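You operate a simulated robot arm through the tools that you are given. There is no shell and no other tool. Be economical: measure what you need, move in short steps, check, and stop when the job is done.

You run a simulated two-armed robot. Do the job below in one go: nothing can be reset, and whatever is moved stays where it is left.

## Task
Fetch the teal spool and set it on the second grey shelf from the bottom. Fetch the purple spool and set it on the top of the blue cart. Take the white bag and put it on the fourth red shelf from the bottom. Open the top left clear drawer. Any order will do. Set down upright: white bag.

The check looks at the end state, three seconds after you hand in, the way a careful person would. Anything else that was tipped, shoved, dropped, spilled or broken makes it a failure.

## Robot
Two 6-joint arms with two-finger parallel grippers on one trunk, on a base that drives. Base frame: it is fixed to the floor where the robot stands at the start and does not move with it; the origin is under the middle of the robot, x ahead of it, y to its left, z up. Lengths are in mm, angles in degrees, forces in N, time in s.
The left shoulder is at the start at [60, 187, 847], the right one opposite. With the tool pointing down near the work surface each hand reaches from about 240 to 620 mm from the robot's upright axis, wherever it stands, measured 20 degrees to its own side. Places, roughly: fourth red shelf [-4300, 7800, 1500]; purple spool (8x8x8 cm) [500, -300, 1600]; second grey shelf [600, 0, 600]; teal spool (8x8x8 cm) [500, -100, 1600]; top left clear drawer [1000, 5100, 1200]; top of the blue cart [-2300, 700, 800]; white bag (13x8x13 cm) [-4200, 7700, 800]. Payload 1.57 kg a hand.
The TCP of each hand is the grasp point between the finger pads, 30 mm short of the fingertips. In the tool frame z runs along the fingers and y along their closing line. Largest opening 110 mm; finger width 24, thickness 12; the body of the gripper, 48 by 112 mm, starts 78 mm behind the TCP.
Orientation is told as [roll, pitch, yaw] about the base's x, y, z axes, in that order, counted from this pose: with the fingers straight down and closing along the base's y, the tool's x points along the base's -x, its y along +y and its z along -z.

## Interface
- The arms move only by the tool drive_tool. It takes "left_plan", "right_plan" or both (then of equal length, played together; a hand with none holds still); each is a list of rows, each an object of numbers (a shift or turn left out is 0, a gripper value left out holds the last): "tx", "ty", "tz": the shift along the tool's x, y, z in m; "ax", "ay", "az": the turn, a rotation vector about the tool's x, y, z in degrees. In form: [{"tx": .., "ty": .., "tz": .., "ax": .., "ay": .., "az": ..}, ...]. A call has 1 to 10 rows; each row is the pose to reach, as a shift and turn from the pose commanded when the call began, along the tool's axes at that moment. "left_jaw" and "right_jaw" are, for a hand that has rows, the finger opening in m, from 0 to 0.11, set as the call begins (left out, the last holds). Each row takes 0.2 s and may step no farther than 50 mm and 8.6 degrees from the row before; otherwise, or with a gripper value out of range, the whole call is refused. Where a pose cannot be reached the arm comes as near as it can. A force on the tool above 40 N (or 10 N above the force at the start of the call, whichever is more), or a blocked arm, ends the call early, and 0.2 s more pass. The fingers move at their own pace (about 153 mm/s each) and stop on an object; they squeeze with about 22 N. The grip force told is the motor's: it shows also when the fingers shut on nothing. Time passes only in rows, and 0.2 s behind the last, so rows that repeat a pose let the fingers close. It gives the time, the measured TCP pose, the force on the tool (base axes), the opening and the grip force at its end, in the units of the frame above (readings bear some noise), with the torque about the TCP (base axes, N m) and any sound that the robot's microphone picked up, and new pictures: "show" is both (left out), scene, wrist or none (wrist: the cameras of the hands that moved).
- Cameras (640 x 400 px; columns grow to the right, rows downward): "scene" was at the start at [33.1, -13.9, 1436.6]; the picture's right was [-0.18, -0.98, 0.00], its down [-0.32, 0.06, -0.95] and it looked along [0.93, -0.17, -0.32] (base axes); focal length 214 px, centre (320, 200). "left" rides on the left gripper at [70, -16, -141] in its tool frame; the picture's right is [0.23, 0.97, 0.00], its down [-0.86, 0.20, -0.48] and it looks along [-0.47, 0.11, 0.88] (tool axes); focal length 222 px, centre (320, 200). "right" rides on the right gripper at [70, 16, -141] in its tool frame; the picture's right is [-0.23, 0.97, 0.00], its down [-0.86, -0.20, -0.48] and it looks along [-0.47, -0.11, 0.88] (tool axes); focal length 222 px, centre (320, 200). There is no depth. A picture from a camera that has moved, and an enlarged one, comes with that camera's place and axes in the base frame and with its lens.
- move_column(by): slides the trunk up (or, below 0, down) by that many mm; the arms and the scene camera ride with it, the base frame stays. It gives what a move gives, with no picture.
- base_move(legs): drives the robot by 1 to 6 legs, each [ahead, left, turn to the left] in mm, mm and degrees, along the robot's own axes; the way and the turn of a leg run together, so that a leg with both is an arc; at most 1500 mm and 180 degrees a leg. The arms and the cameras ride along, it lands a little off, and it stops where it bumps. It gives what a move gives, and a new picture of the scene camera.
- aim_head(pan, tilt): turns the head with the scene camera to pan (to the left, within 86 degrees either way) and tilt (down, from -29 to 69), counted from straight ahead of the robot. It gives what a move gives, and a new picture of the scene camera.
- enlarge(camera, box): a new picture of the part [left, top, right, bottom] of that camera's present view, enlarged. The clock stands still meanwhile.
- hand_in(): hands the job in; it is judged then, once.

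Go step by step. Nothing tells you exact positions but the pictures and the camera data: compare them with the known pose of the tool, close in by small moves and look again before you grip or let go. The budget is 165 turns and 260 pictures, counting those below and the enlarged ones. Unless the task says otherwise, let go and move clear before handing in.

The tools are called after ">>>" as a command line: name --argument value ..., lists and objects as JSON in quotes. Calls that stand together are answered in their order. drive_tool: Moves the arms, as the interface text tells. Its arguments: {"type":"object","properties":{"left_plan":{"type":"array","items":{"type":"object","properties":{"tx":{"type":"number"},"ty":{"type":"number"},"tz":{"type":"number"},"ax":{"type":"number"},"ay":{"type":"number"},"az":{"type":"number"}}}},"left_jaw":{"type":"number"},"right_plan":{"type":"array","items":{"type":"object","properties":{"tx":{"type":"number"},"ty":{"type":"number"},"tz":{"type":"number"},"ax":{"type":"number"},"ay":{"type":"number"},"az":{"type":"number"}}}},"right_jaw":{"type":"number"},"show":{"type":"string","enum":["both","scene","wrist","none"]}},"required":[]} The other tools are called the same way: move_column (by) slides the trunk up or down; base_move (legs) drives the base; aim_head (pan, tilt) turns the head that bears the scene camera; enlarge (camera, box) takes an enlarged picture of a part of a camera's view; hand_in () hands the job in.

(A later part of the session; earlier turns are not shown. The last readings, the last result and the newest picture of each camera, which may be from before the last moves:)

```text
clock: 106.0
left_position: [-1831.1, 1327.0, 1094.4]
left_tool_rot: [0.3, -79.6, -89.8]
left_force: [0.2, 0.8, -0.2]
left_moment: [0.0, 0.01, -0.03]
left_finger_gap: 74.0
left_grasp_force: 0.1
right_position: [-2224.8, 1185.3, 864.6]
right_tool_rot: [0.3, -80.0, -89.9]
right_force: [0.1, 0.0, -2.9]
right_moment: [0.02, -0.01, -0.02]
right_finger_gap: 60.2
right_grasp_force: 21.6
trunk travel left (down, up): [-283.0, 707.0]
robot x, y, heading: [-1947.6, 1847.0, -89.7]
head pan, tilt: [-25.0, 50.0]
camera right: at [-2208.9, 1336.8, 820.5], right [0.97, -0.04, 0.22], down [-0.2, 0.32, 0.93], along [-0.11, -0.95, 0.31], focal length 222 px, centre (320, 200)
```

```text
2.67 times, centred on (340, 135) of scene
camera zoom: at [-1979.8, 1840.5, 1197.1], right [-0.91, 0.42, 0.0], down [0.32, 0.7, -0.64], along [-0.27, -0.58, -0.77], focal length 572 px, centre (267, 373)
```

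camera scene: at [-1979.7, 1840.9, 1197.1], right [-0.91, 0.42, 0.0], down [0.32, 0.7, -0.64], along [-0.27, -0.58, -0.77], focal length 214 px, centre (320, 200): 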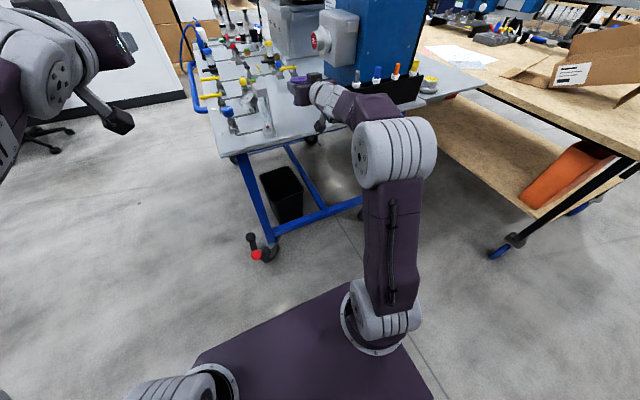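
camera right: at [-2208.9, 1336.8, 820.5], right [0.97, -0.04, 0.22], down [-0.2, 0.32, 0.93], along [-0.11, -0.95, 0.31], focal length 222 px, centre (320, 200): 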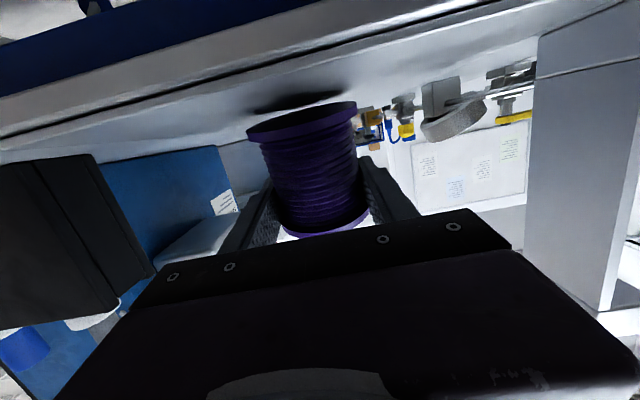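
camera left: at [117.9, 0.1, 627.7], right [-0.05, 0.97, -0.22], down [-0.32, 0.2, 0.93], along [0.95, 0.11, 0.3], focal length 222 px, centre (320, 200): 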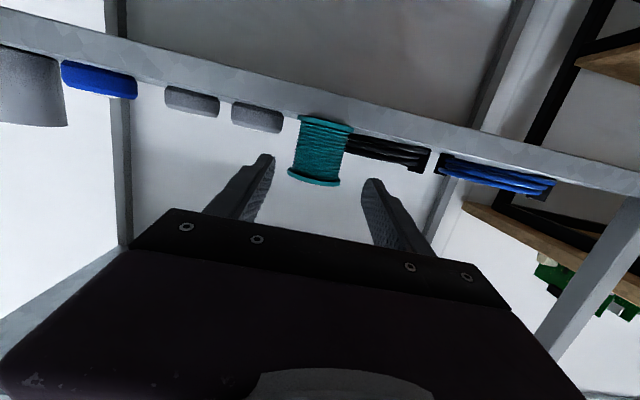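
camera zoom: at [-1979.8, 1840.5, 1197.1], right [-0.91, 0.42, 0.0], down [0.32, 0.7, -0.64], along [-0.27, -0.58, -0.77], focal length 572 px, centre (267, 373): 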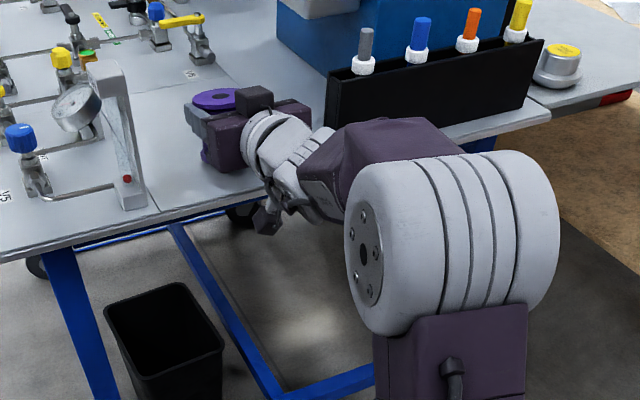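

>>> drive_tool --right_plan '[{"tx": 0.004, "tz": 0.0007}, {"tx": 0.008, "tz": 0.0014}, {"tx": 0.008, "tz": 0.0014}]' --show "none"

>>> drive_tool --right_plan '[{"tx": 0.004, "tz": 0.0007}, {"tx": 0.004, "tz": 0.0007}]' --show "none"

>>> drive_tool --right_plan '[{"tx": 0.003, "tz": 0.0005}, {"tx": 0.003, "tz": 0.0005}]' --show "wrist"

```text
clock: 106.8
left_position: [-1832.1, 1329.3, 1095.4]
left_tool_rot: [0.1, -79.6, -89.7]
left_force: [0.9, 0.8, 0.3]
left_moment: [0.01, 0.0, 0.0]
left_finger_gap: 74.1
left_grasp_force: 0.0
right_position: [-2224.6, 1186.1, 859.9]
right_tool_rot: [0.2, -79.9, -89.9]
right_force: [1.4, 0.8, 3.5]
right_moment: [-0.19, -0.13, 0.08]
right_finger_gap: 60.2
right_grasp_force: 21.6
trunk travel left (down, up): [-283.0, 707.0]
robot x, y, heading: [-1950.3, 1850.3, -89.5]
head pan, tilt: [-25.0, 50.0]
```

```text
clock: 107.5
left_position: [-1832.3, 1327.4, 1094.6]
left_tool_rot: [0.2, -79.6, -89.9]
left_force: [0.2, 0.1, 0.7]
left_moment: [-0.01, -0.02, -0.01]
left_finger_gap: 74.1
left_grasp_force: 0.0
right_position: [-2225.9, 1186.5, 854.6]
right_tool_rot: [0.1, -79.9, -89.9]
right_force: [0.0, 0.8, 1.4]
right_moment: [-0.13, 0.08, -0.09]
right_finger_gap: 59.9
right_grasp_force: 22.3
trunk travel left (down, up): [-283.0, 707.0]
robot x, y, heading: [-1950.6, 1845.2, -90.0]
head pan, tilt: [-25.0, 50.0]
```

```text
clock: 108.0
left_position: [-1830.8, 1328.1, 1094.9]
left_tool_rot: [0.2, -79.7, -89.8]
left_force: [0.1, -0.2, 0.3]
left_moment: [-0.05, -0.01, -0.01]
left_finger_gap: 74.0
left_grasp_force: 0.1
right_position: [-2226.3, 1185.6, 851.5]
right_tool_rot: [0.2, -79.9, -90.0]
right_force: [-0.5, 1.8, 2.8]
right_moment: [-0.11, 0.03, -0.02]
right_finger_gap: 60.1
right_grasp_force: 21.8
trunk travel left (down, up): [-283.0, 707.0]
robot x, y, heading: [-1949.7, 1848.9, -89.7]
head pan, tilt: [-25.0, 50.0]
camera right: at [-2208.4, 1338.4, 807.2], right [0.97, -0.04, 0.22], down [-0.2, 0.32, 0.93], along [-0.11, -0.95, 0.3], focal length 222 px, centre (320, 200)
```

right: 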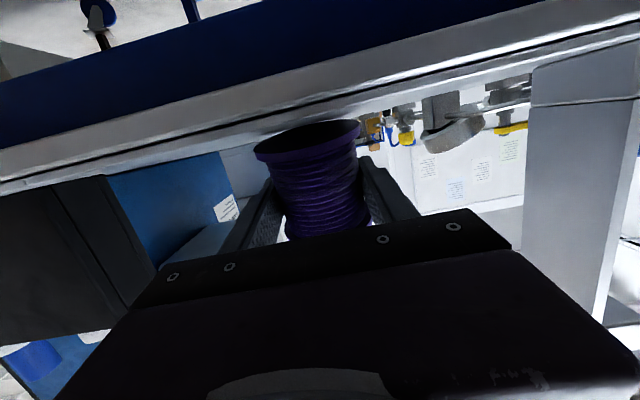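

The spool rests on the top and has begun to slide in the grip, so contact is certain. I open slightly and check.

>>> drive_tool --right_plan '[{"tz": 0}, {"tz": 0}]' --right_jaw 0.074 --show "wrist"

>>> enlarge --camera "scene" --box '[220, 60, 460, 210]'

```text
clock: 108.7
left_position: [-1831.8, 1328.0, 1095.2]
left_tool_rot: [0.4, -79.7, -89.7]
left_force: [0.5, 0.0, 0.6]
left_moment: [0.01, 0.0, 0.01]
left_finger_gap: 74.1
left_grasp_force: 0.1
right_position: [-2225.2, 1185.7, 851.3]
right_tool_rot: [0.2, -79.9, -89.9]
right_force: [0.6, -0.5, -0.5]
right_moment: [-0.02, -0.03, 0.0]
right_finger_gap: 74.0
right_grasp_force: 0.0
trunk travel left (down, up): [-283.0, 707.0]
robot x, y, heading: [-1950.5, 1850.3, -89.9]
head pan, tilt: [-25.0, 50.0]
camera right: at [-2208.5, 1337.9, 807.2], right [0.97, -0.04, 0.22], down [-0.2, 0.32, 0.93], along [-0.11, -0.95, 0.3], focal length 222 px, centre (320, 200)
```

right: 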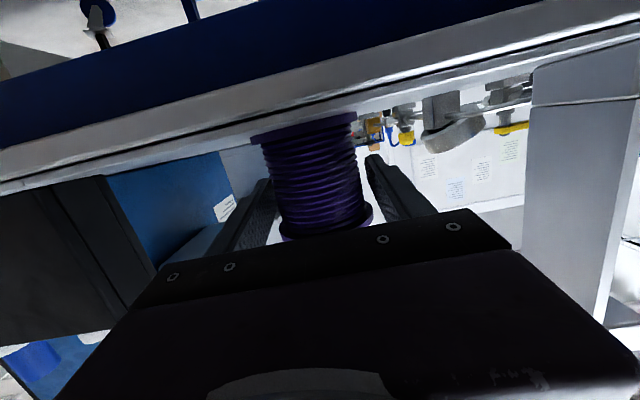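

```text
2.67 times, centred on (340, 135) of scene
camera zoom: at [-1979.7, 1840.8, 1197.1], right [-0.91, 0.42, 0.0], down [0.32, 0.7, -0.64], along [-0.27, -0.58, -0.77], focal length 572 px, centre (267, 373)
```

zoom: 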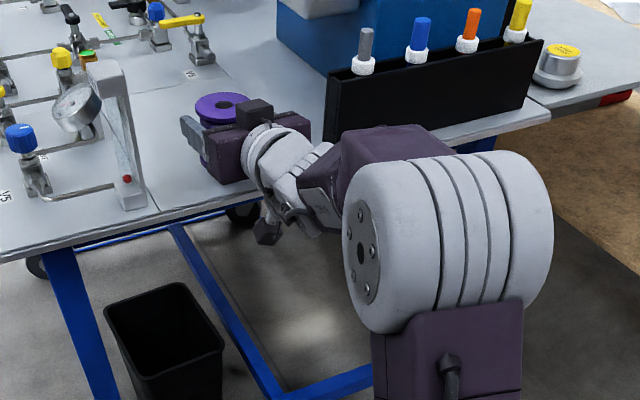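

>>> drive_tool --right_plan '[{"tz": -0.03, "tx": 0.0052}, {"tz": -0.06, "tx": 0.0104}, {"tz": -0.1, "tx": 0.0174}, {"tz": -0.14, "tx": 0.0244}, {"tz": -0.18, "tx": 0.0313}]' --show "wrist"

>>> base_move --legs '[[-150, 0, 0]]'

>>> enlarge --camera "scene" --box '[180, 20, 420, 170]'

```text
clock: 109.8
left_position: [-1831.7, 1328.7, 1095.5]
left_tool_rot: [0.2, -79.6, -89.7]
left_force: [0.0, -0.9, 0.1]
left_moment: [0.01, -0.03, -0.01]
left_finger_gap: 73.7
left_grasp_force: 0.0
right_position: [-2225.6, 1369.8, 851.2]
right_tool_rot: [-0.1, -80.0, -89.8]
right_force: [-0.1, -0.9, -0.2]
right_moment: [0.02, 0.0, 0.01]
right_finger_gap: 73.8
right_grasp_force: 0.1
trunk travel left (down, up): [-283.0, 707.0]
robot x, y, heading: [-1949.6, 1845.8, -89.8]
head pan, tilt: [-25.0, 50.0]
camera right: at [-2208.3, 1521.2, 806.4], right [0.97, -0.04, 0.22], down [-0.2, 0.32, 0.93], along [-0.1, -0.95, 0.31], focal length 222 px, centre (320, 200)
```

right: 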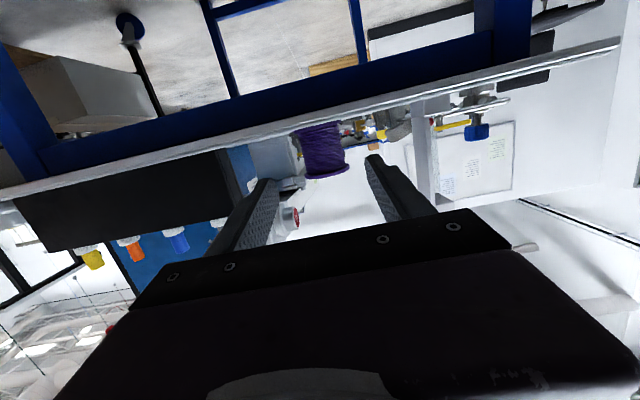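

```text
clock: 111.2
left_position: [-1832.2, 1479.7, 1094.8]
left_tool_rot: [0.2, -79.6, -89.7]
left_force: [0.7, 0.2, 0.8]
left_moment: [0.02, 0.01, -0.02]
left_finger_gap: 74.1
left_grasp_force: 0.1
right_position: [-2224.9, 1519.1, 851.5]
right_tool_rot: [0.2, -80.0, -89.9]
right_force: [-0.4, -0.1, -0.3]
right_moment: [0.01, -0.01, 0.0]
right_finger_gap: 74.0
right_grasp_force: 0.0
trunk travel left (down, up): [-283.0, 707.0]
robot x, y, heading: [-1949.1, 2000.0, -89.7]
head pan, tilt: [-25.0, 50.0]
camera scene: at [-1980.2, 1993.3, 1197.1], right [-0.91, 0.42, 0.0], down [0.32, 0.7, -0.64], along [-0.27, -0.58, -0.77], focal length 214 px, centre (320, 200)
```

scene: 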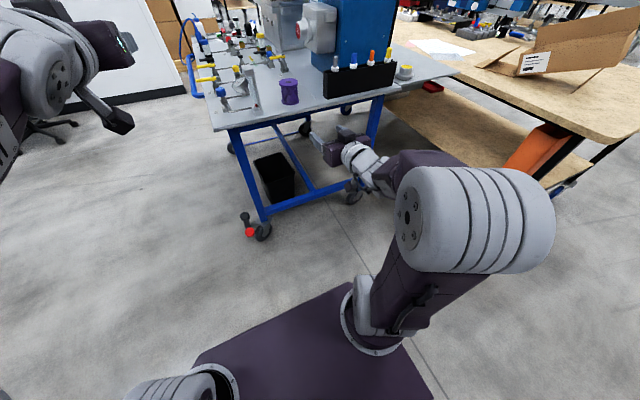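

```text
2.67 times, centred on (300, 95) of scene
camera zoom: at [-1980.2, 1993.3, 1197.1], right [-0.91, 0.42, 0.0], down [0.32, 0.7, -0.64], along [-0.27, -0.58, -0.77], focal length 572 px, centre (373, 480)
```

zoom: 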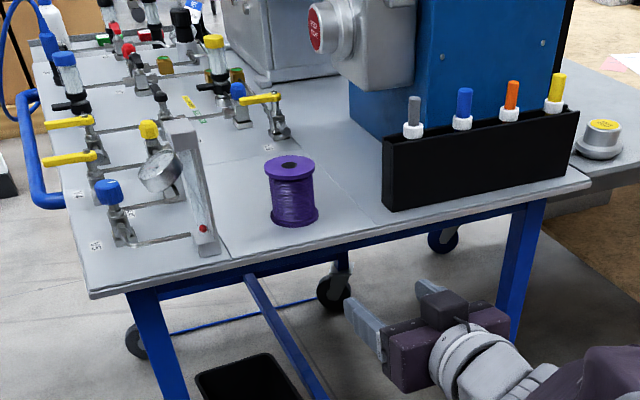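

Purple stands on the cart top. I now turn to face up the aisle (+y) and look for the clear drawers and the red shelf.

>>> base_move --legs '[[0, 0, 90], [0, 0, 90]]'

>>> aim_head --pan 0 --tilt 12

>>> aim_head --pan -50 --tilt 12

```text
clock: 119.2
left_position: [-2052.6, 2521.8, 1094.7]
left_tool_rot: [0.2, -79.5, 88.6]
left_force: [0.5, -0.7, 0.4]
left_moment: [0.0, 0.02, 0.01]
left_finger_gap: 73.9
left_grasp_force: 0.0
right_position: [-1659.6, 2470.7, 851.3]
right_tool_rot: [0.1, -79.9, 88.6]
right_force: [-0.5, -0.1, 0.4]
right_moment: [-0.01, 0.02, 0.02]
right_finger_gap: 74.2
right_grasp_force: 0.1
trunk travel left (down, up): [-283.0, 707.0]
robot x, y, heading: [-1950.2, 2000.2, 88.6]
head pan, tilt: [-25.0, 50.0]
camera scene: at [-1914.9, 2011.2, 1197.1], right [0.9, -0.44, 0.0], down [-0.34, -0.69, -0.64], along [0.29, 0.58, -0.77], focal length 214 px, centre (320, 200)
```

scene: 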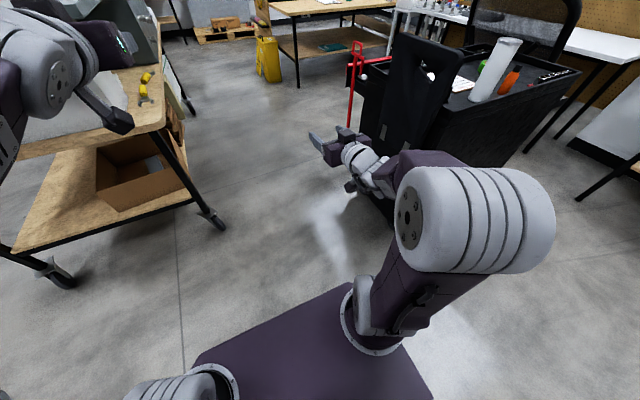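

```text
clock: 120.2
left_position: [-2051.7, 2520.7, 1094.7]
left_tool_rot: [0.2, -79.6, 88.7]
left_force: [0.0, -0.1, 0.0]
left_moment: [0.0, 0.02, -0.01]
left_finger_gap: 74.0
left_grasp_force: 0.1
right_position: [-1660.0, 2471.7, 850.2]
right_tool_rot: [0.1, -79.8, 88.6]
right_force: [0.2, 0.6, -0.3]
right_moment: [-0.01, -0.01, -0.03]
right_finger_gap: 74.0
right_grasp_force: 0.1
trunk travel left (down, up): [-283.0, 707.0]
robot x, y, heading: [-1951.6, 1997.9, 88.7]
head pan, tilt: [0.0, 12.0]
camera scene: at [-1946.8, 2035.4, 1255.6], right [1.0, -0.02, 0.0], down [-0.01, -0.21, -0.98], along [0.02, 0.98, -0.21], focal length 214 px, centre (320, 200)
```

scene: 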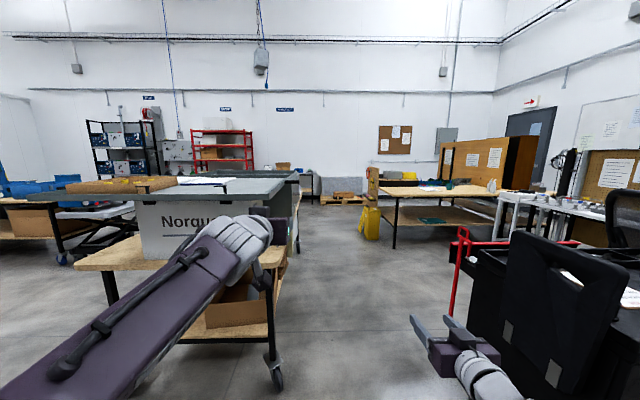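

```text
clock: 121.4
left_position: [-2051.8, 2521.4, 1093.4]
left_tool_rot: [0.3, -79.5, 88.7]
left_force: [0.6, 0.6, -0.4]
left_moment: [-0.01, -0.02, 0.0]
left_finger_gap: 73.9
left_grasp_force: 0.2
right_position: [-1658.5, 2471.8, 851.1]
right_tool_rot: [0.2, -79.9, 88.6]
right_force: [-1.0, 0.0, 0.3]
right_moment: [-0.05, 0.01, -0.01]
right_finger_gap: 74.0
right_grasp_force: 0.1
trunk travel left (down, up): [-283.0, 707.0]
robot x, y, heading: [-1953.5, 1997.6, 88.9]
head pan, tilt: [-50.0, 12.0]
camera scene: at [-1876.3, 2000.5, 1255.7], right [0.63, -0.78, 0.0], down [-0.16, -0.13, -0.98], along [0.76, 0.61, -0.21], focal length 214 px, centre (320, 200)
```

scene: 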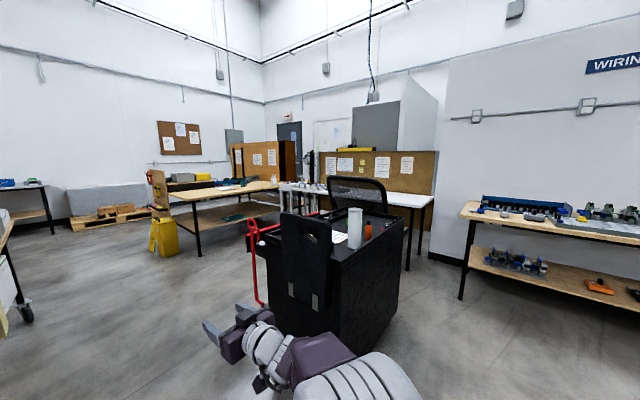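

>>> enlarge --camera "scene" --box '[220, 100, 420, 225]'

>>> aim_head --pan 15 --tilt 12

>>> enlarge --camera "scene" --box '[220, 100, 420, 225]'

```text
3.20 times, centred on (320, 162) of scene
camera zoom: at [-1876.3, 2000.5, 1255.7], right [0.63, -0.78, 0.0], down [-0.16, -0.13, -0.98], along [0.76, 0.61, -0.21], focal length 686 px, centre (320, 320)
```

zoom: 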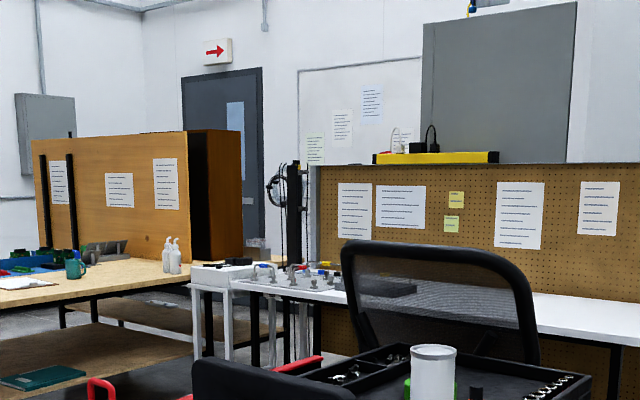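

```text
clock: 122.8
left_position: [-2052.1, 2521.2, 1095.0]
left_tool_rot: [0.3, -79.6, 88.7]
left_force: [-0.4, -0.8, 0.0]
left_moment: [-0.02, 0.01, -0.03]
left_finger_gap: 73.9
left_grasp_force: 0.0
right_position: [-1660.2, 2471.2, 851.4]
right_tool_rot: [0.1, -80.0, 88.6]
right_force: [0.1, -0.6, 0.9]
right_moment: [0.0, 0.03, -0.02]
right_finger_gap: 74.1
right_grasp_force: 0.2
trunk travel left (down, up): [-283.0, 707.0]
robot x, y, heading: [-1946.9, 1999.1, 88.8]
head pan, tilt: [15.0, 12.0]
camera scene: at [-1971.0, 2032.8, 1255.7], right [0.97, 0.24, 0.0], down [0.05, -0.2, -0.98], along [-0.23, 0.95, -0.21], focal length 214 px, centre (320, 200)
```

scene: 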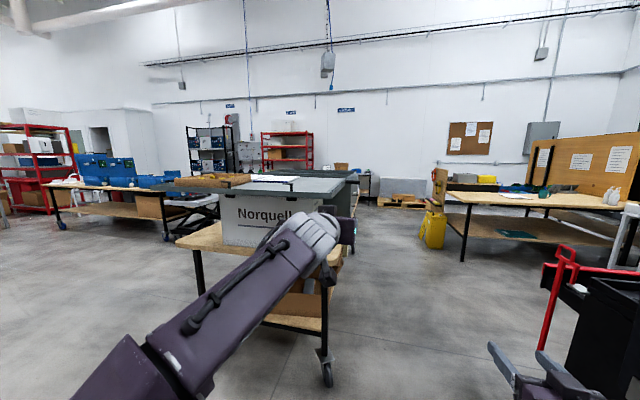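

```text
3.20 times, centred on (320, 162) of scene
camera zoom: at [-1971.0, 2032.8, 1255.7], right [0.97, 0.24, 0.0], down [0.05, -0.2, -0.98], along [-0.23, 0.95, -0.21], focal length 686 px, centre (320, 320)
```

zoom: 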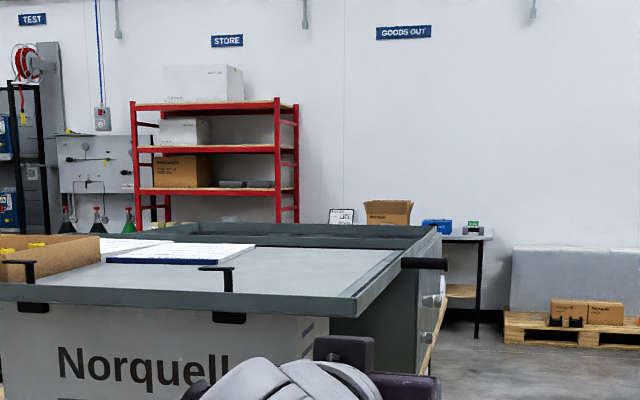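

The red "STORE" shelf is far ahead-left. I tuck the right hand inward, raise the trunk and drive up the aisle between the wooden table and the black cart.

>>> drive_tool --right_plan '[{"ty": 0.04, "tz": -0.02}, {"ty": 0.08, "tz": -0.04}, {"ty": 0.11, "tz": -0.05}]' --left_plan '[{"tx": 0.0}, {"tx": 0.0}, {"tx": 0.0}]' --show "none"

>>> move_column --by 150

>>> aim_head --pan 0 --tilt 50

>>> base_move --legs '[[0, -215, 1.4]]'

```text
clock: 123.6
left_position: [-2051.5, 2521.3, 1094.2]
left_tool_rot: [0.2, -79.6, 88.7]
left_force: [-0.4, -0.1, 0.8]
left_moment: [0.03, 0.04, 0.0]
left_finger_gap: 74.1
left_grasp_force: 0.1
right_position: [-1730.7, 2452.6, 861.5]
right_tool_rot: [0.3, -79.9, 88.7]
right_force: [-0.3, -0.9, 0.3]
right_moment: [0.0, -0.04, 0.0]
right_finger_gap: 73.9
right_grasp_force: 0.0
right hand out of reach, approached as far as the arm can: row 2, 3
trunk travel left (down, up): [-283.0, 707.0]
robot x, y, heading: [-1950.8, 1999.1, 88.7]
head pan, tilt: [15.0, 12.0]
```

```text
clock: 125.3
left_position: [-2052.8, 2521.1, 1243.6]
left_tool_rot: [0.3, -79.7, 88.7]
left_force: [-0.5, -0.1, 0.7]
left_moment: [0.01, 0.01, -0.03]
left_finger_gap: 74.4
left_grasp_force: 0.1
right_position: [-1729.8, 2452.8, 1013.6]
right_tool_rot: [0.4, -79.9, 88.5]
right_force: [-0.6, 0.2, -1.1]
right_moment: [0.01, -0.01, 0.02]
right_finger_gap: 74.4
right_grasp_force: 0.0
trunk travel left (down, up): [-433.0, 557.0]
robot x, y, heading: [-1947.3, 2000.2, 88.8]
head pan, tilt: [15.0, 12.0]
```

```text
clock: 126.4
left_position: [-2052.0, 2521.1, 1243.6]
left_tool_rot: [0.3, -79.6, 88.8]
left_force: [-0.1, 0.1, -0.2]
left_moment: [-0.01, -0.03, 0.0]
left_finger_gap: 73.7
left_grasp_force: 0.0
right_position: [-1731.4, 2452.4, 1012.5]
right_tool_rot: [0.4, -79.9, 88.7]
right_force: [0.5, 0.4, 1.3]
right_moment: [-0.01, -0.01, -0.02]
right_finger_gap: 74.1
right_grasp_force: 0.1
trunk travel left (down, up): [-433.0, 557.0]
robot x, y, heading: [-1951.0, 1998.2, 88.7]
head pan, tilt: [0.0, 50.0]
camera scene: at [-1947.3, 2019.2, 1347.1], right [1.0, -0.02, 0.0], down [-0.02, -0.77, -0.64], along [0.01, 0.64, -0.77], focal length 214 px, centre (320, 200)
```

scene: 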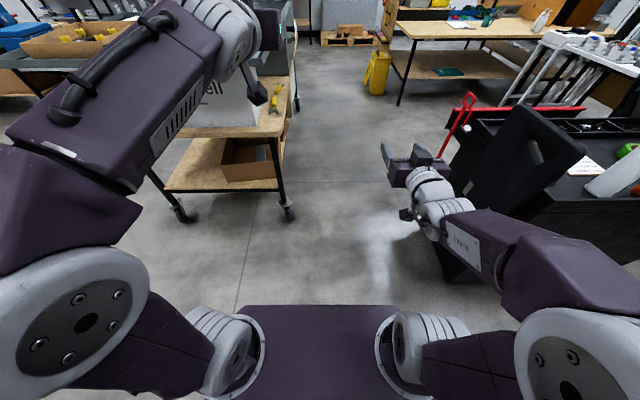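

```text
clock: 128.1
left_position: [-1844.8, 2517.2, 1244.0]
left_tool_rot: [0.5, -79.7, 89.7]
left_force: [0.1, 0.7, 0.4]
left_moment: [-0.02, 0.01, 0.0]
left_finger_gap: 74.2
left_grasp_force: 0.0
right_position: [-1523.1, 2455.0, 1014.0]
right_tool_rot: [0.7, -79.9, 89.6]
right_force: [0.5, -0.1, -0.2]
right_moment: [0.02, 0.01, 0.05]
right_finger_gap: 74.1
right_grasp_force: 0.0
trunk travel left (down, up): [-433.0, 557.0]
robot x, y, heading: [-1733.6, 1996.4, 89.9]
head pan, tilt: [0.0, 50.0]
camera scene: at [-1728.8, 2016.6, 1347.1], right [1.0, 0.0, 0.0], down [0.0, -0.77, -0.64], along [0.0, 0.64, -0.77], focal length 214 px, centre (320, 200)
```

scene: 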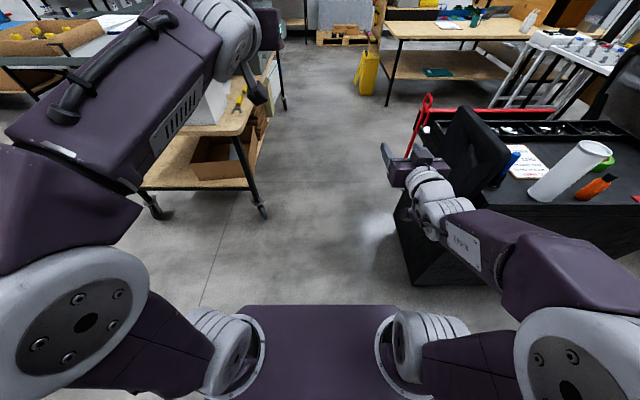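

>>> base_move --legs '[[0, -35, 0.1], [1000, 0, 0], [700, 0, 0]]'

>>> aim_head --pan -70 --tilt 15

```text
clock: 137.1
left_position: [-1813.2, 4209.6, 1244.3]
left_tool_rot: [0.2, -79.6, 90.5]
left_force: [0.1, -0.3, 0.3]
left_moment: [-0.02, -0.01, 0.03]
left_finger_gap: 74.2
left_grasp_force: 0.0
right_position: [-1490.8, 4151.1, 1011.9]
right_tool_rot: [0.4, -79.9, 90.4]
right_force: [-0.1, 0.6, 0.3]
right_moment: [0.0, 0.01, -0.02]
right_finger_gap: 73.9
right_grasp_force: 0.1
trunk travel left (down, up): [-433.0, 557.0]
robot x, y, heading: [-1690.0, 3689.5, 90.6]
head pan, tilt: [0.0, 50.0]
camera scene: at [-1692.5, 3710.5, 1347.1], right [1.0, 0.01, 0.0], down [0.01, -0.77, -0.64], along [-0.01, 0.64, -0.77], focal length 214 px, centre (320, 200)
```

scene: 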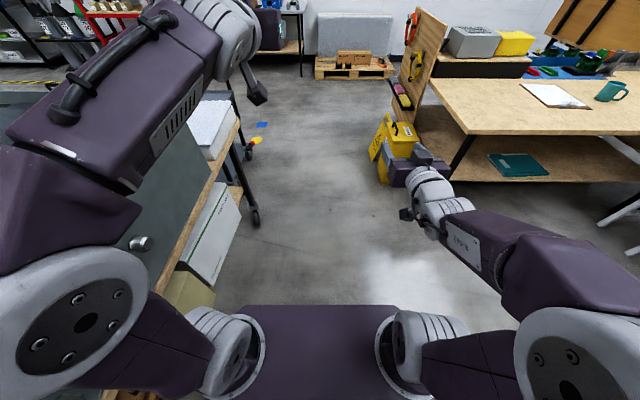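

```text
clock: 138.5
left_position: [-1812.4, 4209.5, 1244.3]
left_tool_rot: [0.2, -79.6, 90.5]
left_force: [-0.4, -0.7, 0.0]
left_moment: [0.0, -0.02, 0.01]
left_finger_gap: 73.9
left_grasp_force: 0.1
right_position: [-1490.3, 4150.6, 1013.0]
right_tool_rot: [0.3, -79.9, 90.4]
right_force: [-0.1, 1.2, 0.7]
right_moment: [0.01, 0.03, 0.0]
right_finger_gap: 74.0
right_grasp_force: 0.0
trunk travel left (down, up): [-433.0, 557.0]
robot x, y, heading: [-1693.4, 3690.3, 90.5]
head pan, tilt: [-70.0, 15.0]
camera scene: at [-1604.4, 3665.8, 1400.8], right [0.35, -0.94, 0.0], down [-0.24, -0.09, -0.97], along [0.9, 0.34, -0.26], focal length 214 px, centre (320, 200)
```

scene: 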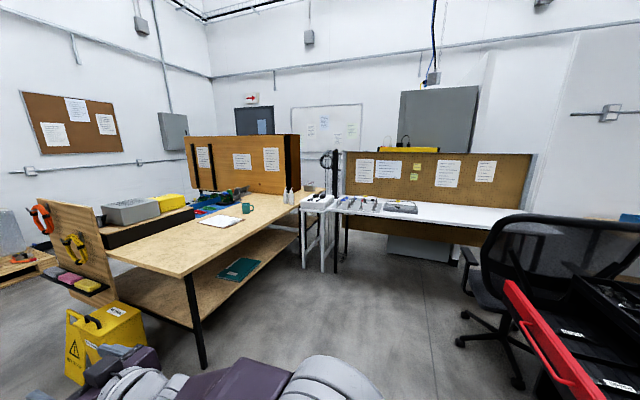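

>>> enlarge --camera "scene" --box '[170, 120, 350, 232]'

```text
3.56 times, centred on (260, 176) of scene
camera zoom: at [-1604.4, 3665.8, 1400.8], right [0.35, -0.94, 0.0], down [-0.24, -0.09, -0.97], along [0.9, 0.34, -0.26], focal length 763 px, centre (533, 285)
```

zoom: 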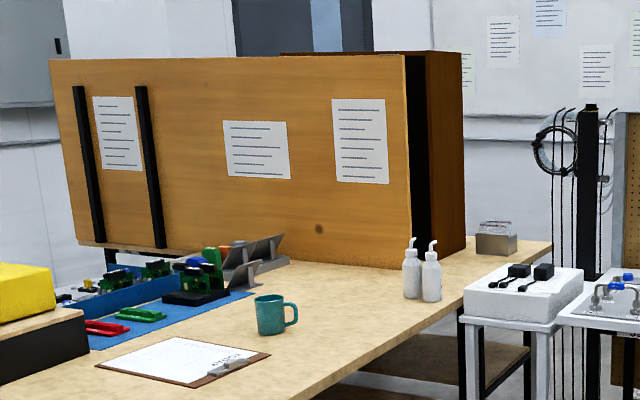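

The clear drawer unit seems to stand behind the brown partition, facing +x. I drive further north to see round it.

>>> base_move --legs '[[1250, 0, 0], [1250, 0, -0.5]]'

>>> aim_head --pan -80 --tilt 15

>>> aim_head --pan 45 --tilt 15

```text
clock: 150.6
left_position: [-1816.7, 6681.5, 1245.0]
left_tool_rot: [0.2, -79.6, 90.0]
left_force: [0.1, -1.0, 0.2]
left_moment: [-0.01, 0.0, -0.01]
left_finger_gap: 74.0
left_grasp_force: 0.0
right_position: [-1493.1, 6620.9, 1013.4]
right_tool_rot: [0.4, -79.9, 89.8]
right_force: [0.0, -0.5, 0.2]
right_moment: [0.0, 0.0, 0.01]
right_finger_gap: 74.1
right_grasp_force: 0.0
trunk travel left (down, up): [-433.0, 557.0]
robot x, y, heading: [-1701.4, 6160.5, 89.8]
head pan, tilt: [-70.0, 15.0]
camera scene: at [-1612.0, 6136.8, 1400.8], right [0.34, -0.94, 0.0], down [-0.24, -0.09, -0.97], along [0.91, 0.33, -0.26], focal length 214 px, centre (320, 200)
```

scene: 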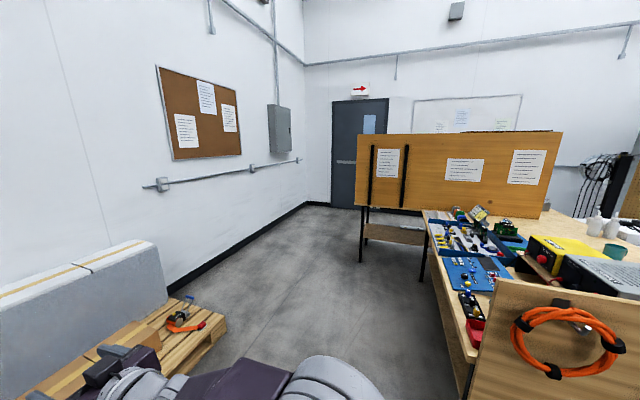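

```text
clock: 151.3
left_position: [-1816.1, 6681.0, 1244.5]
left_tool_rot: [0.2, -79.7, 89.9]
left_force: [0.6, 0.8, 0.4]
left_moment: [0.03, 0.02, 0.02]
left_finger_gap: 74.1
left_grasp_force: 0.2
right_position: [-1493.3, 6619.7, 1013.1]
right_tool_rot: [0.4, -79.9, 89.7]
right_force: [0.4, -0.3, 0.3]
right_moment: [0.0, 0.01, 0.02]
right_finger_gap: 74.0
right_grasp_force: 0.0
trunk travel left (down, up): [-433.0, 557.0]
robot x, y, heading: [-1699.6, 6164.4, 89.9]
head pan, tilt: [-80.0, 15.0]
camera scene: at [-1607.8, 6120.7, 1400.8], right [0.17, -0.98, 0.0], down [-0.25, -0.04, -0.97], along [0.95, 0.17, -0.26], focal length 214 px, centre (320, 200)
```

scene: 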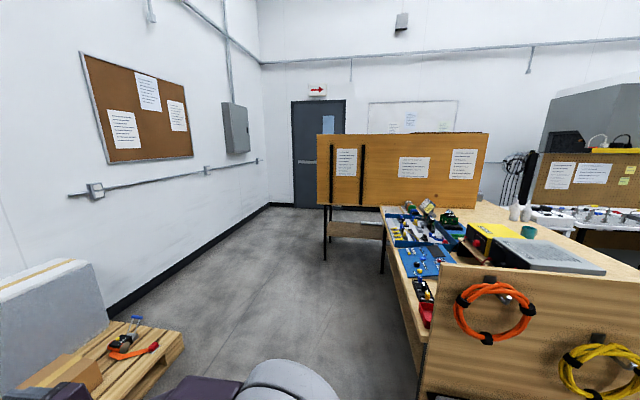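

```text
clock: 153.4
left_position: [-1815.4, 6680.0, 1244.6]
left_tool_rot: [0.1, -79.6, 90.0]
left_force: [0.6, -0.5, -0.3]
left_moment: [-0.03, -0.02, -0.01]
left_finger_gap: 74.0
left_grasp_force: 0.0
right_position: [-1493.6, 6620.2, 1012.7]
right_tool_rot: [0.3, -79.9, 89.8]
right_force: [-0.2, 0.0, 0.6]
right_moment: [-0.01, 0.01, 0.01]
right_finger_gap: 74.0
right_grasp_force: 0.0
trunk travel left (down, up): [-433.0, 557.0]
robot x, y, heading: [-1697.8, 6160.3, 89.8]
head pan, tilt: [45.0, 15.0]
camera scene: at [-1765.8, 6170.7, 1400.8], right [0.71, 0.71, 0.0], down [0.18, -0.18, -0.97], along [-0.68, 0.68, -0.26], focal length 214 px, centre (320, 200)
```

scene: 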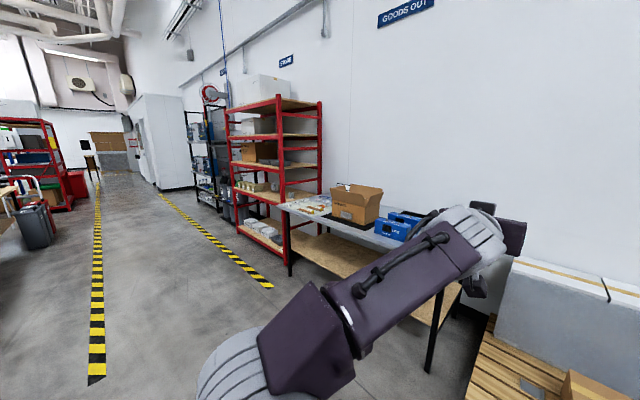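

The aisle towards the door is wide. I turn right and drive east past the end of the partition.

>>> base_move --legs '[[0, 0, -90], [1350, 640, 0], [1050, 300, 0]]'

>>> aim_head --pan -60 --tilt 20

```text
clock: 170.0
left_position: [1276.4, 7186.0, 1242.6]
left_tool_rot: [0.2, -79.6, -0.9]
left_force: [-0.4, 0.2, 0.5]
left_moment: [0.01, 0.0, 0.0]
left_finger_gap: 74.0
left_grasp_force: 0.1
right_position: [1210.4, 6863.4, 1012.8]
right_tool_rot: [0.4, -80.0, -1.0]
right_force: [0.3, 0.4, -0.9]
right_moment: [-0.01, -0.04, -0.02]
right_finger_gap: 74.1
right_grasp_force: 0.1
trunk travel left (down, up): [-433.0, 557.0]
robot x, y, heading: [752.8, 7076.0, -0.7]
head pan, tilt: [45.0, 15.0]
camera scene: at [763.1, 7148.4, 1400.8], right [0.7, -0.72, 0.0], down [-0.19, -0.18, -0.97], along [0.69, 0.67, -0.26], focal length 214 px, centre (320, 200)
```

scene: 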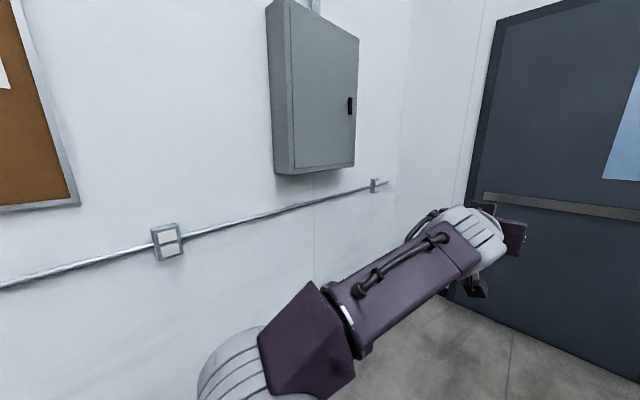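

```text
clock: 171.8
left_position: [1276.1, 7185.1, 1244.5]
left_tool_rot: [0.2, -79.6, -0.9]
left_force: [0.1, 1.1, -0.2]
left_moment: [-0.02, -0.02, -0.02]
left_finger_gap: 74.1
left_grasp_force: 0.1
right_position: [1209.3, 6864.3, 1012.4]
right_tool_rot: [0.3, -79.9, -1.1]
right_force: [0.3, 0.1, 0.4]
right_moment: [0.0, 0.0, -0.01]
right_finger_gap: 74.1
right_grasp_force: 0.0
trunk travel left (down, up): [-433.0, 557.0]
robot x, y, heading: [753.1, 7081.9, -0.8]
head pan, tilt: [-60.0, 20.0]
camera scene: at [741.0, 7002.0, 1392.7], right [-0.87, -0.49, 0.0], down [-0.17, 0.3, -0.94], along [0.46, -0.82, -0.34], focal length 214 px, centre (320, 200)
```

scene: 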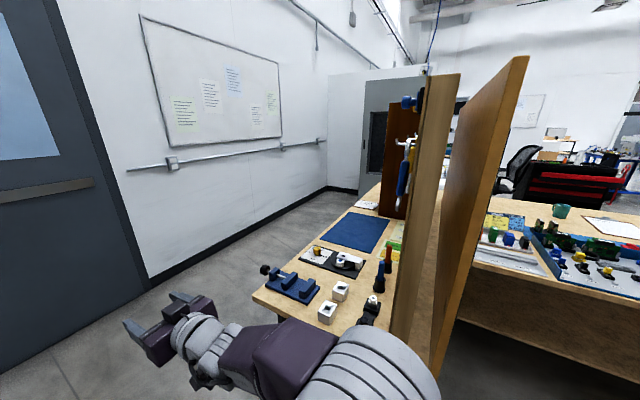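

The drawer unit stands at the far end of the bench behind the partition, with a wide aisle on its east side. I drive there and turn to face it.

>>> base_move --legs '[[1300, 0, 0.8], [0, -1000, 0], [0, -950, 0], [0, 0, 180]]'

>>> aim_head --pan 0 --tilt 20

```text
clock: 194.8
left_position: [1573.2, 5077.1, 1243.0]
left_tool_rot: [0.2, -79.5, 179.6]
left_force: [0.2, -1.0, -0.4]
left_moment: [0.0, 0.0, 0.0]
left_finger_gap: 74.2
left_grasp_force: 0.1
right_position: [1635.7, 5399.5, 1012.2]
right_tool_rot: [0.4, -79.9, 179.3]
right_force: [0.6, -0.4, 1.0]
right_moment: [-0.01, 0.0, -0.01]
right_finger_gap: 74.0
right_grasp_force: 0.0
trunk travel left (down, up): [-433.0, 557.0]
robot x, y, heading: [2091.8, 5187.4, 179.3]
head pan, tilt: [-60.0, 20.0]
camera scene: at [2108.7, 5270.2, 1392.7], right [0.87, 0.49, 0.0], down [0.17, -0.3, -0.94], along [-0.46, 0.82, -0.34], focal length 214 px, centre (320, 200)
```

scene: 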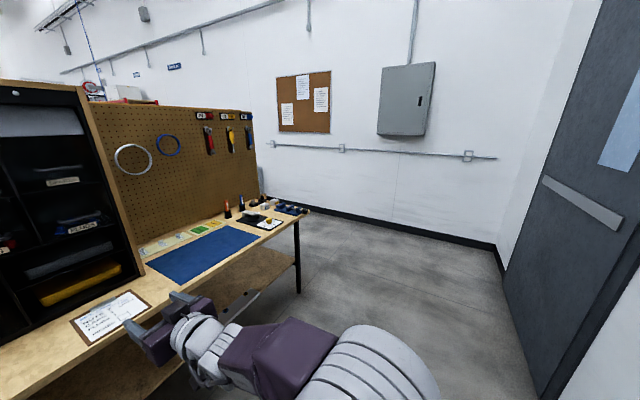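

```text
clock: 196.1
left_position: [1572.1, 5076.1, 1245.0]
left_tool_rot: [0.2, -79.5, 179.4]
left_force: [-0.9, 0.3, -0.4]
left_moment: [-0.03, 0.02, 0.0]
left_finger_gap: 73.8
left_grasp_force: 0.0
right_position: [1635.7, 5399.5, 1012.0]
right_tool_rot: [0.4, -80.0, 179.4]
right_force: [-0.1, -0.7, -0.4]
right_moment: [0.01, 0.01, 0.02]
right_finger_gap: 74.0
right_grasp_force: 0.0
trunk travel left (down, up): [-433.0, 557.0]
robot x, y, heading: [2093.3, 5185.6, 179.4]
head pan, tilt: [0.0, 20.0]
camera scene: at [2061.3, 5190.1, 1392.7], right [0.01, 1.0, 0.0], down [0.34, 0.0, -0.94], along [-0.94, 0.01, -0.34], focal length 214 px, centre (320, 200)
```

scene: 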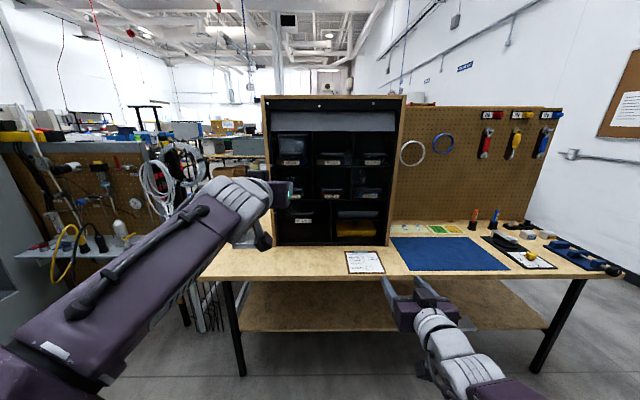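

>>> enlarge --camera "scene" --box '[255, 85, 415, 185]'

>>> enlarge --camera "scene" --box '[255, 165, 415, 265]'

```text
4.00 times, centred on (335, 135) of scene
camera zoom: at [2061.3, 5190.1, 1392.7], right [0.01, 1.0, 0.0], down [0.34, 0.0, -0.94], along [-0.94, 0.01, -0.34], focal length 858 px, centre (260, 460)
```

zoom: 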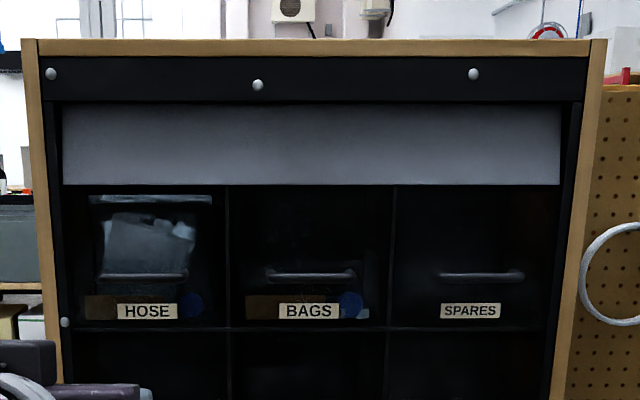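

```text
4.00 times, centred on (335, 215) of scene
camera zoom: at [2061.3, 5190.1, 1392.7], right [0.01, 1.0, 0.0], down [0.34, 0.0, -0.94], along [-0.94, 0.01, -0.34], focal length 858 px, centre (260, 140)
```

zoom: 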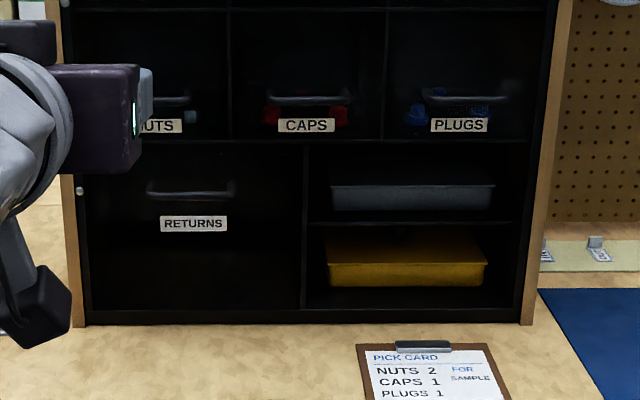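

The target is the top-left "HOSE" drawer with a bow handle around [1050, 5066, 1254]. I lower the left arm relative to the trunk, raise the trunk to match, then roll the hand 90° so the fingers close vertically on the bar.

>>> drive_tool --left_plan '[{"tx": 0.045, "tz": 0.008}, {"tx": 0.09, "tz": 0.016}, {"tx": 0.135, "tz": 0.024}, {"tx": 0.18, "tz": 0.032}, {"tx": 0.22, "tz": 0.04, "ay": -5}, {"tx": 0.22, "tz": 0.04, "ay": -10}]' --show "none"

>>> move_column --by 230

>>> drive_tool --left_plan '[{"az": 8.6}, {"az": 17.2}, {"az": 25.8}, {"az": 34.4}, {"az": 43}, {"az": 51.6}, {"az": 60.2}, {"az": 68.8}, {"az": 77.4}, {"az": 86}]' --left_jaw 0.06

```text
clock: 197.5
left_position: [1574.7, 5074.3, 1019.7]
left_tool_rot: [1.7, -89.6, 177.9]
left_force: [0.3, 0.7, 0.2]
left_moment: [0.0, 0.02, 0.0]
left_finger_gap: 74.1
left_grasp_force: 0.1
right_position: [1636.6, 5397.8, 1012.9]
right_tool_rot: [0.4, -80.0, 179.2]
right_force: [0.0, -0.1, 0.0]
right_moment: [-0.01, 0.03, 0.0]
right_finger_gap: 74.1
right_grasp_force: 0.0
trunk travel left (down, up): [-433.0, 557.0]
robot x, y, heading: [2095.6, 5188.5, 179.6]
head pan, tilt: [0.0, 20.0]
```

```text
clock: 199.9
left_position: [1573.7, 5075.5, 1250.1]
left_tool_rot: [5.4, -89.6, 174.3]
left_force: [0.3, -0.5, 0.0]
left_moment: [0.01, -0.02, 0.0]
left_finger_gap: 74.2
left_grasp_force: 0.0
right_position: [1635.9, 5397.8, 1242.6]
right_tool_rot: [0.4, -79.8, 179.3]
right_force: [-0.1, 0.6, -0.1]
right_moment: [0.01, -0.02, 0.0]
right_finger_gap: 74.2
right_grasp_force: 0.1
trunk travel left (down, up): [-663.0, 327.0]
robot x, y, heading: [2091.5, 5186.7, 179.5]
head pan, tilt: [0.0, 20.0]
```

```text
clock: 202.1
left_position: [1574.1, 5076.2, 1250.3]
left_tool_rot: [89.6, -3.8, 89.7]
left_force: [-0.2, 0.3, -0.2]
left_moment: [0.01, 0.01, 0.0]
left_finger_gap: 60.1
left_grasp_force: 0.1
right_position: [1635.3, 5398.9, 1242.0]
right_tool_rot: [0.4, -79.8, 179.3]
right_force: [0.1, 0.3, 0.7]
right_moment: [-0.04, 0.0, -0.01]
right_finger_gap: 73.9
right_grasp_force: 0.1
trunk travel left (down, up): [-663.0, 327.0]
robot x, y, heading: [2092.0, 5189.2, 179.3]
head pan, tilt: [0.0, 20.0]
camera scene: at [2061.3, 5190.1, 1622.7], right [0.01, 1.0, 0.0], down [0.34, 0.0, -0.94], along [-0.94, 0.01, -0.34], focal length 214 px, centre (320, 200)
camera left: at [1714.7, 5004.4, 1229.6], right [-0.01, -0.29, 0.96], down [0.48, 0.84, 0.26], along [-0.88, 0.46, 0.13], focal length 222 px, centre (320, 200)
```

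scene: 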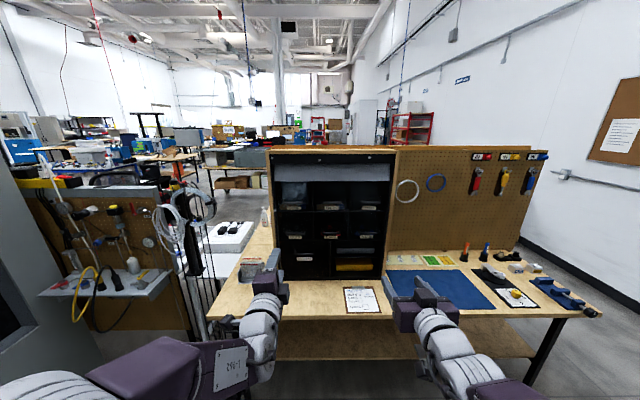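
left: 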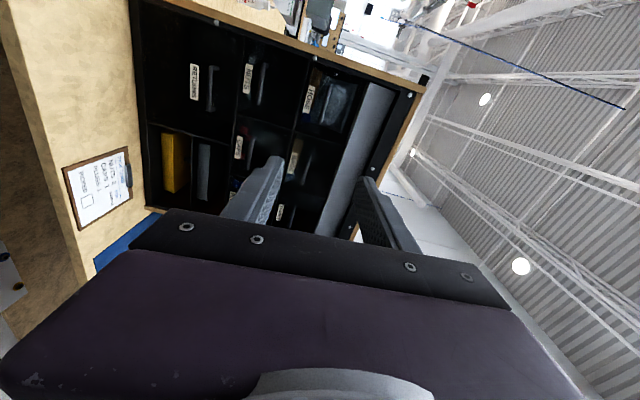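

>>> enlarge --camera "scene" --box '[255, 140, 415, 240]'

>>> enlarge --camera "left" --box '[220, 50, 380, 150]'

```text
4.00 times, centred on (335, 190) of scene
camera zoom: at [2061.3, 5190.1, 1622.7], right [0.01, 1.0, 0.0], down [0.34, 0.0, -0.94], along [-0.94, 0.01, -0.34], focal length 858 px, centre (260, 240)
```

zoom: 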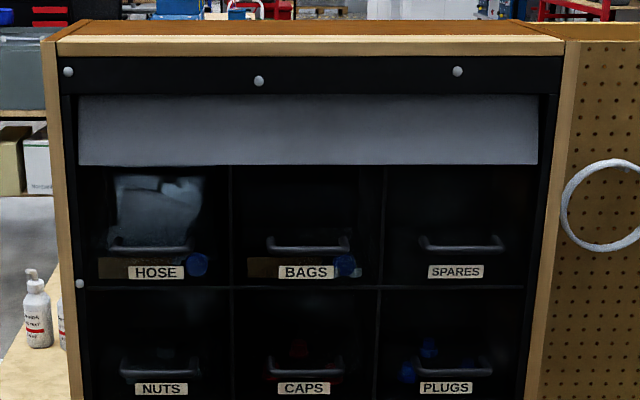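

```text
4.00 times, centred on (300, 100) of left
camera zoom: at [1714.7, 5004.4, 1229.6], right [-0.01, -0.29, 0.96], down [0.48, 0.84, 0.26], along [-0.88, 0.46, 0.13], focal length 888 px, centre (400, 600)
```

zoom: 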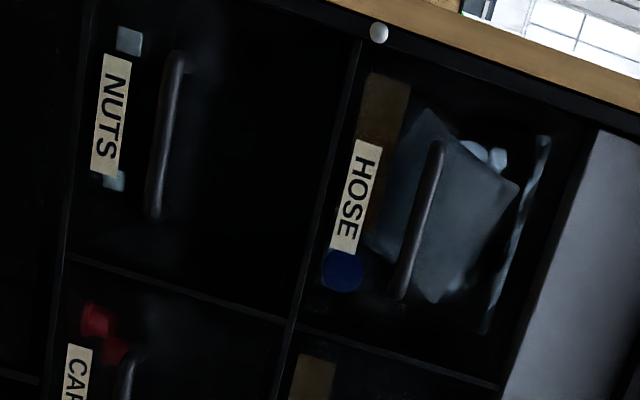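

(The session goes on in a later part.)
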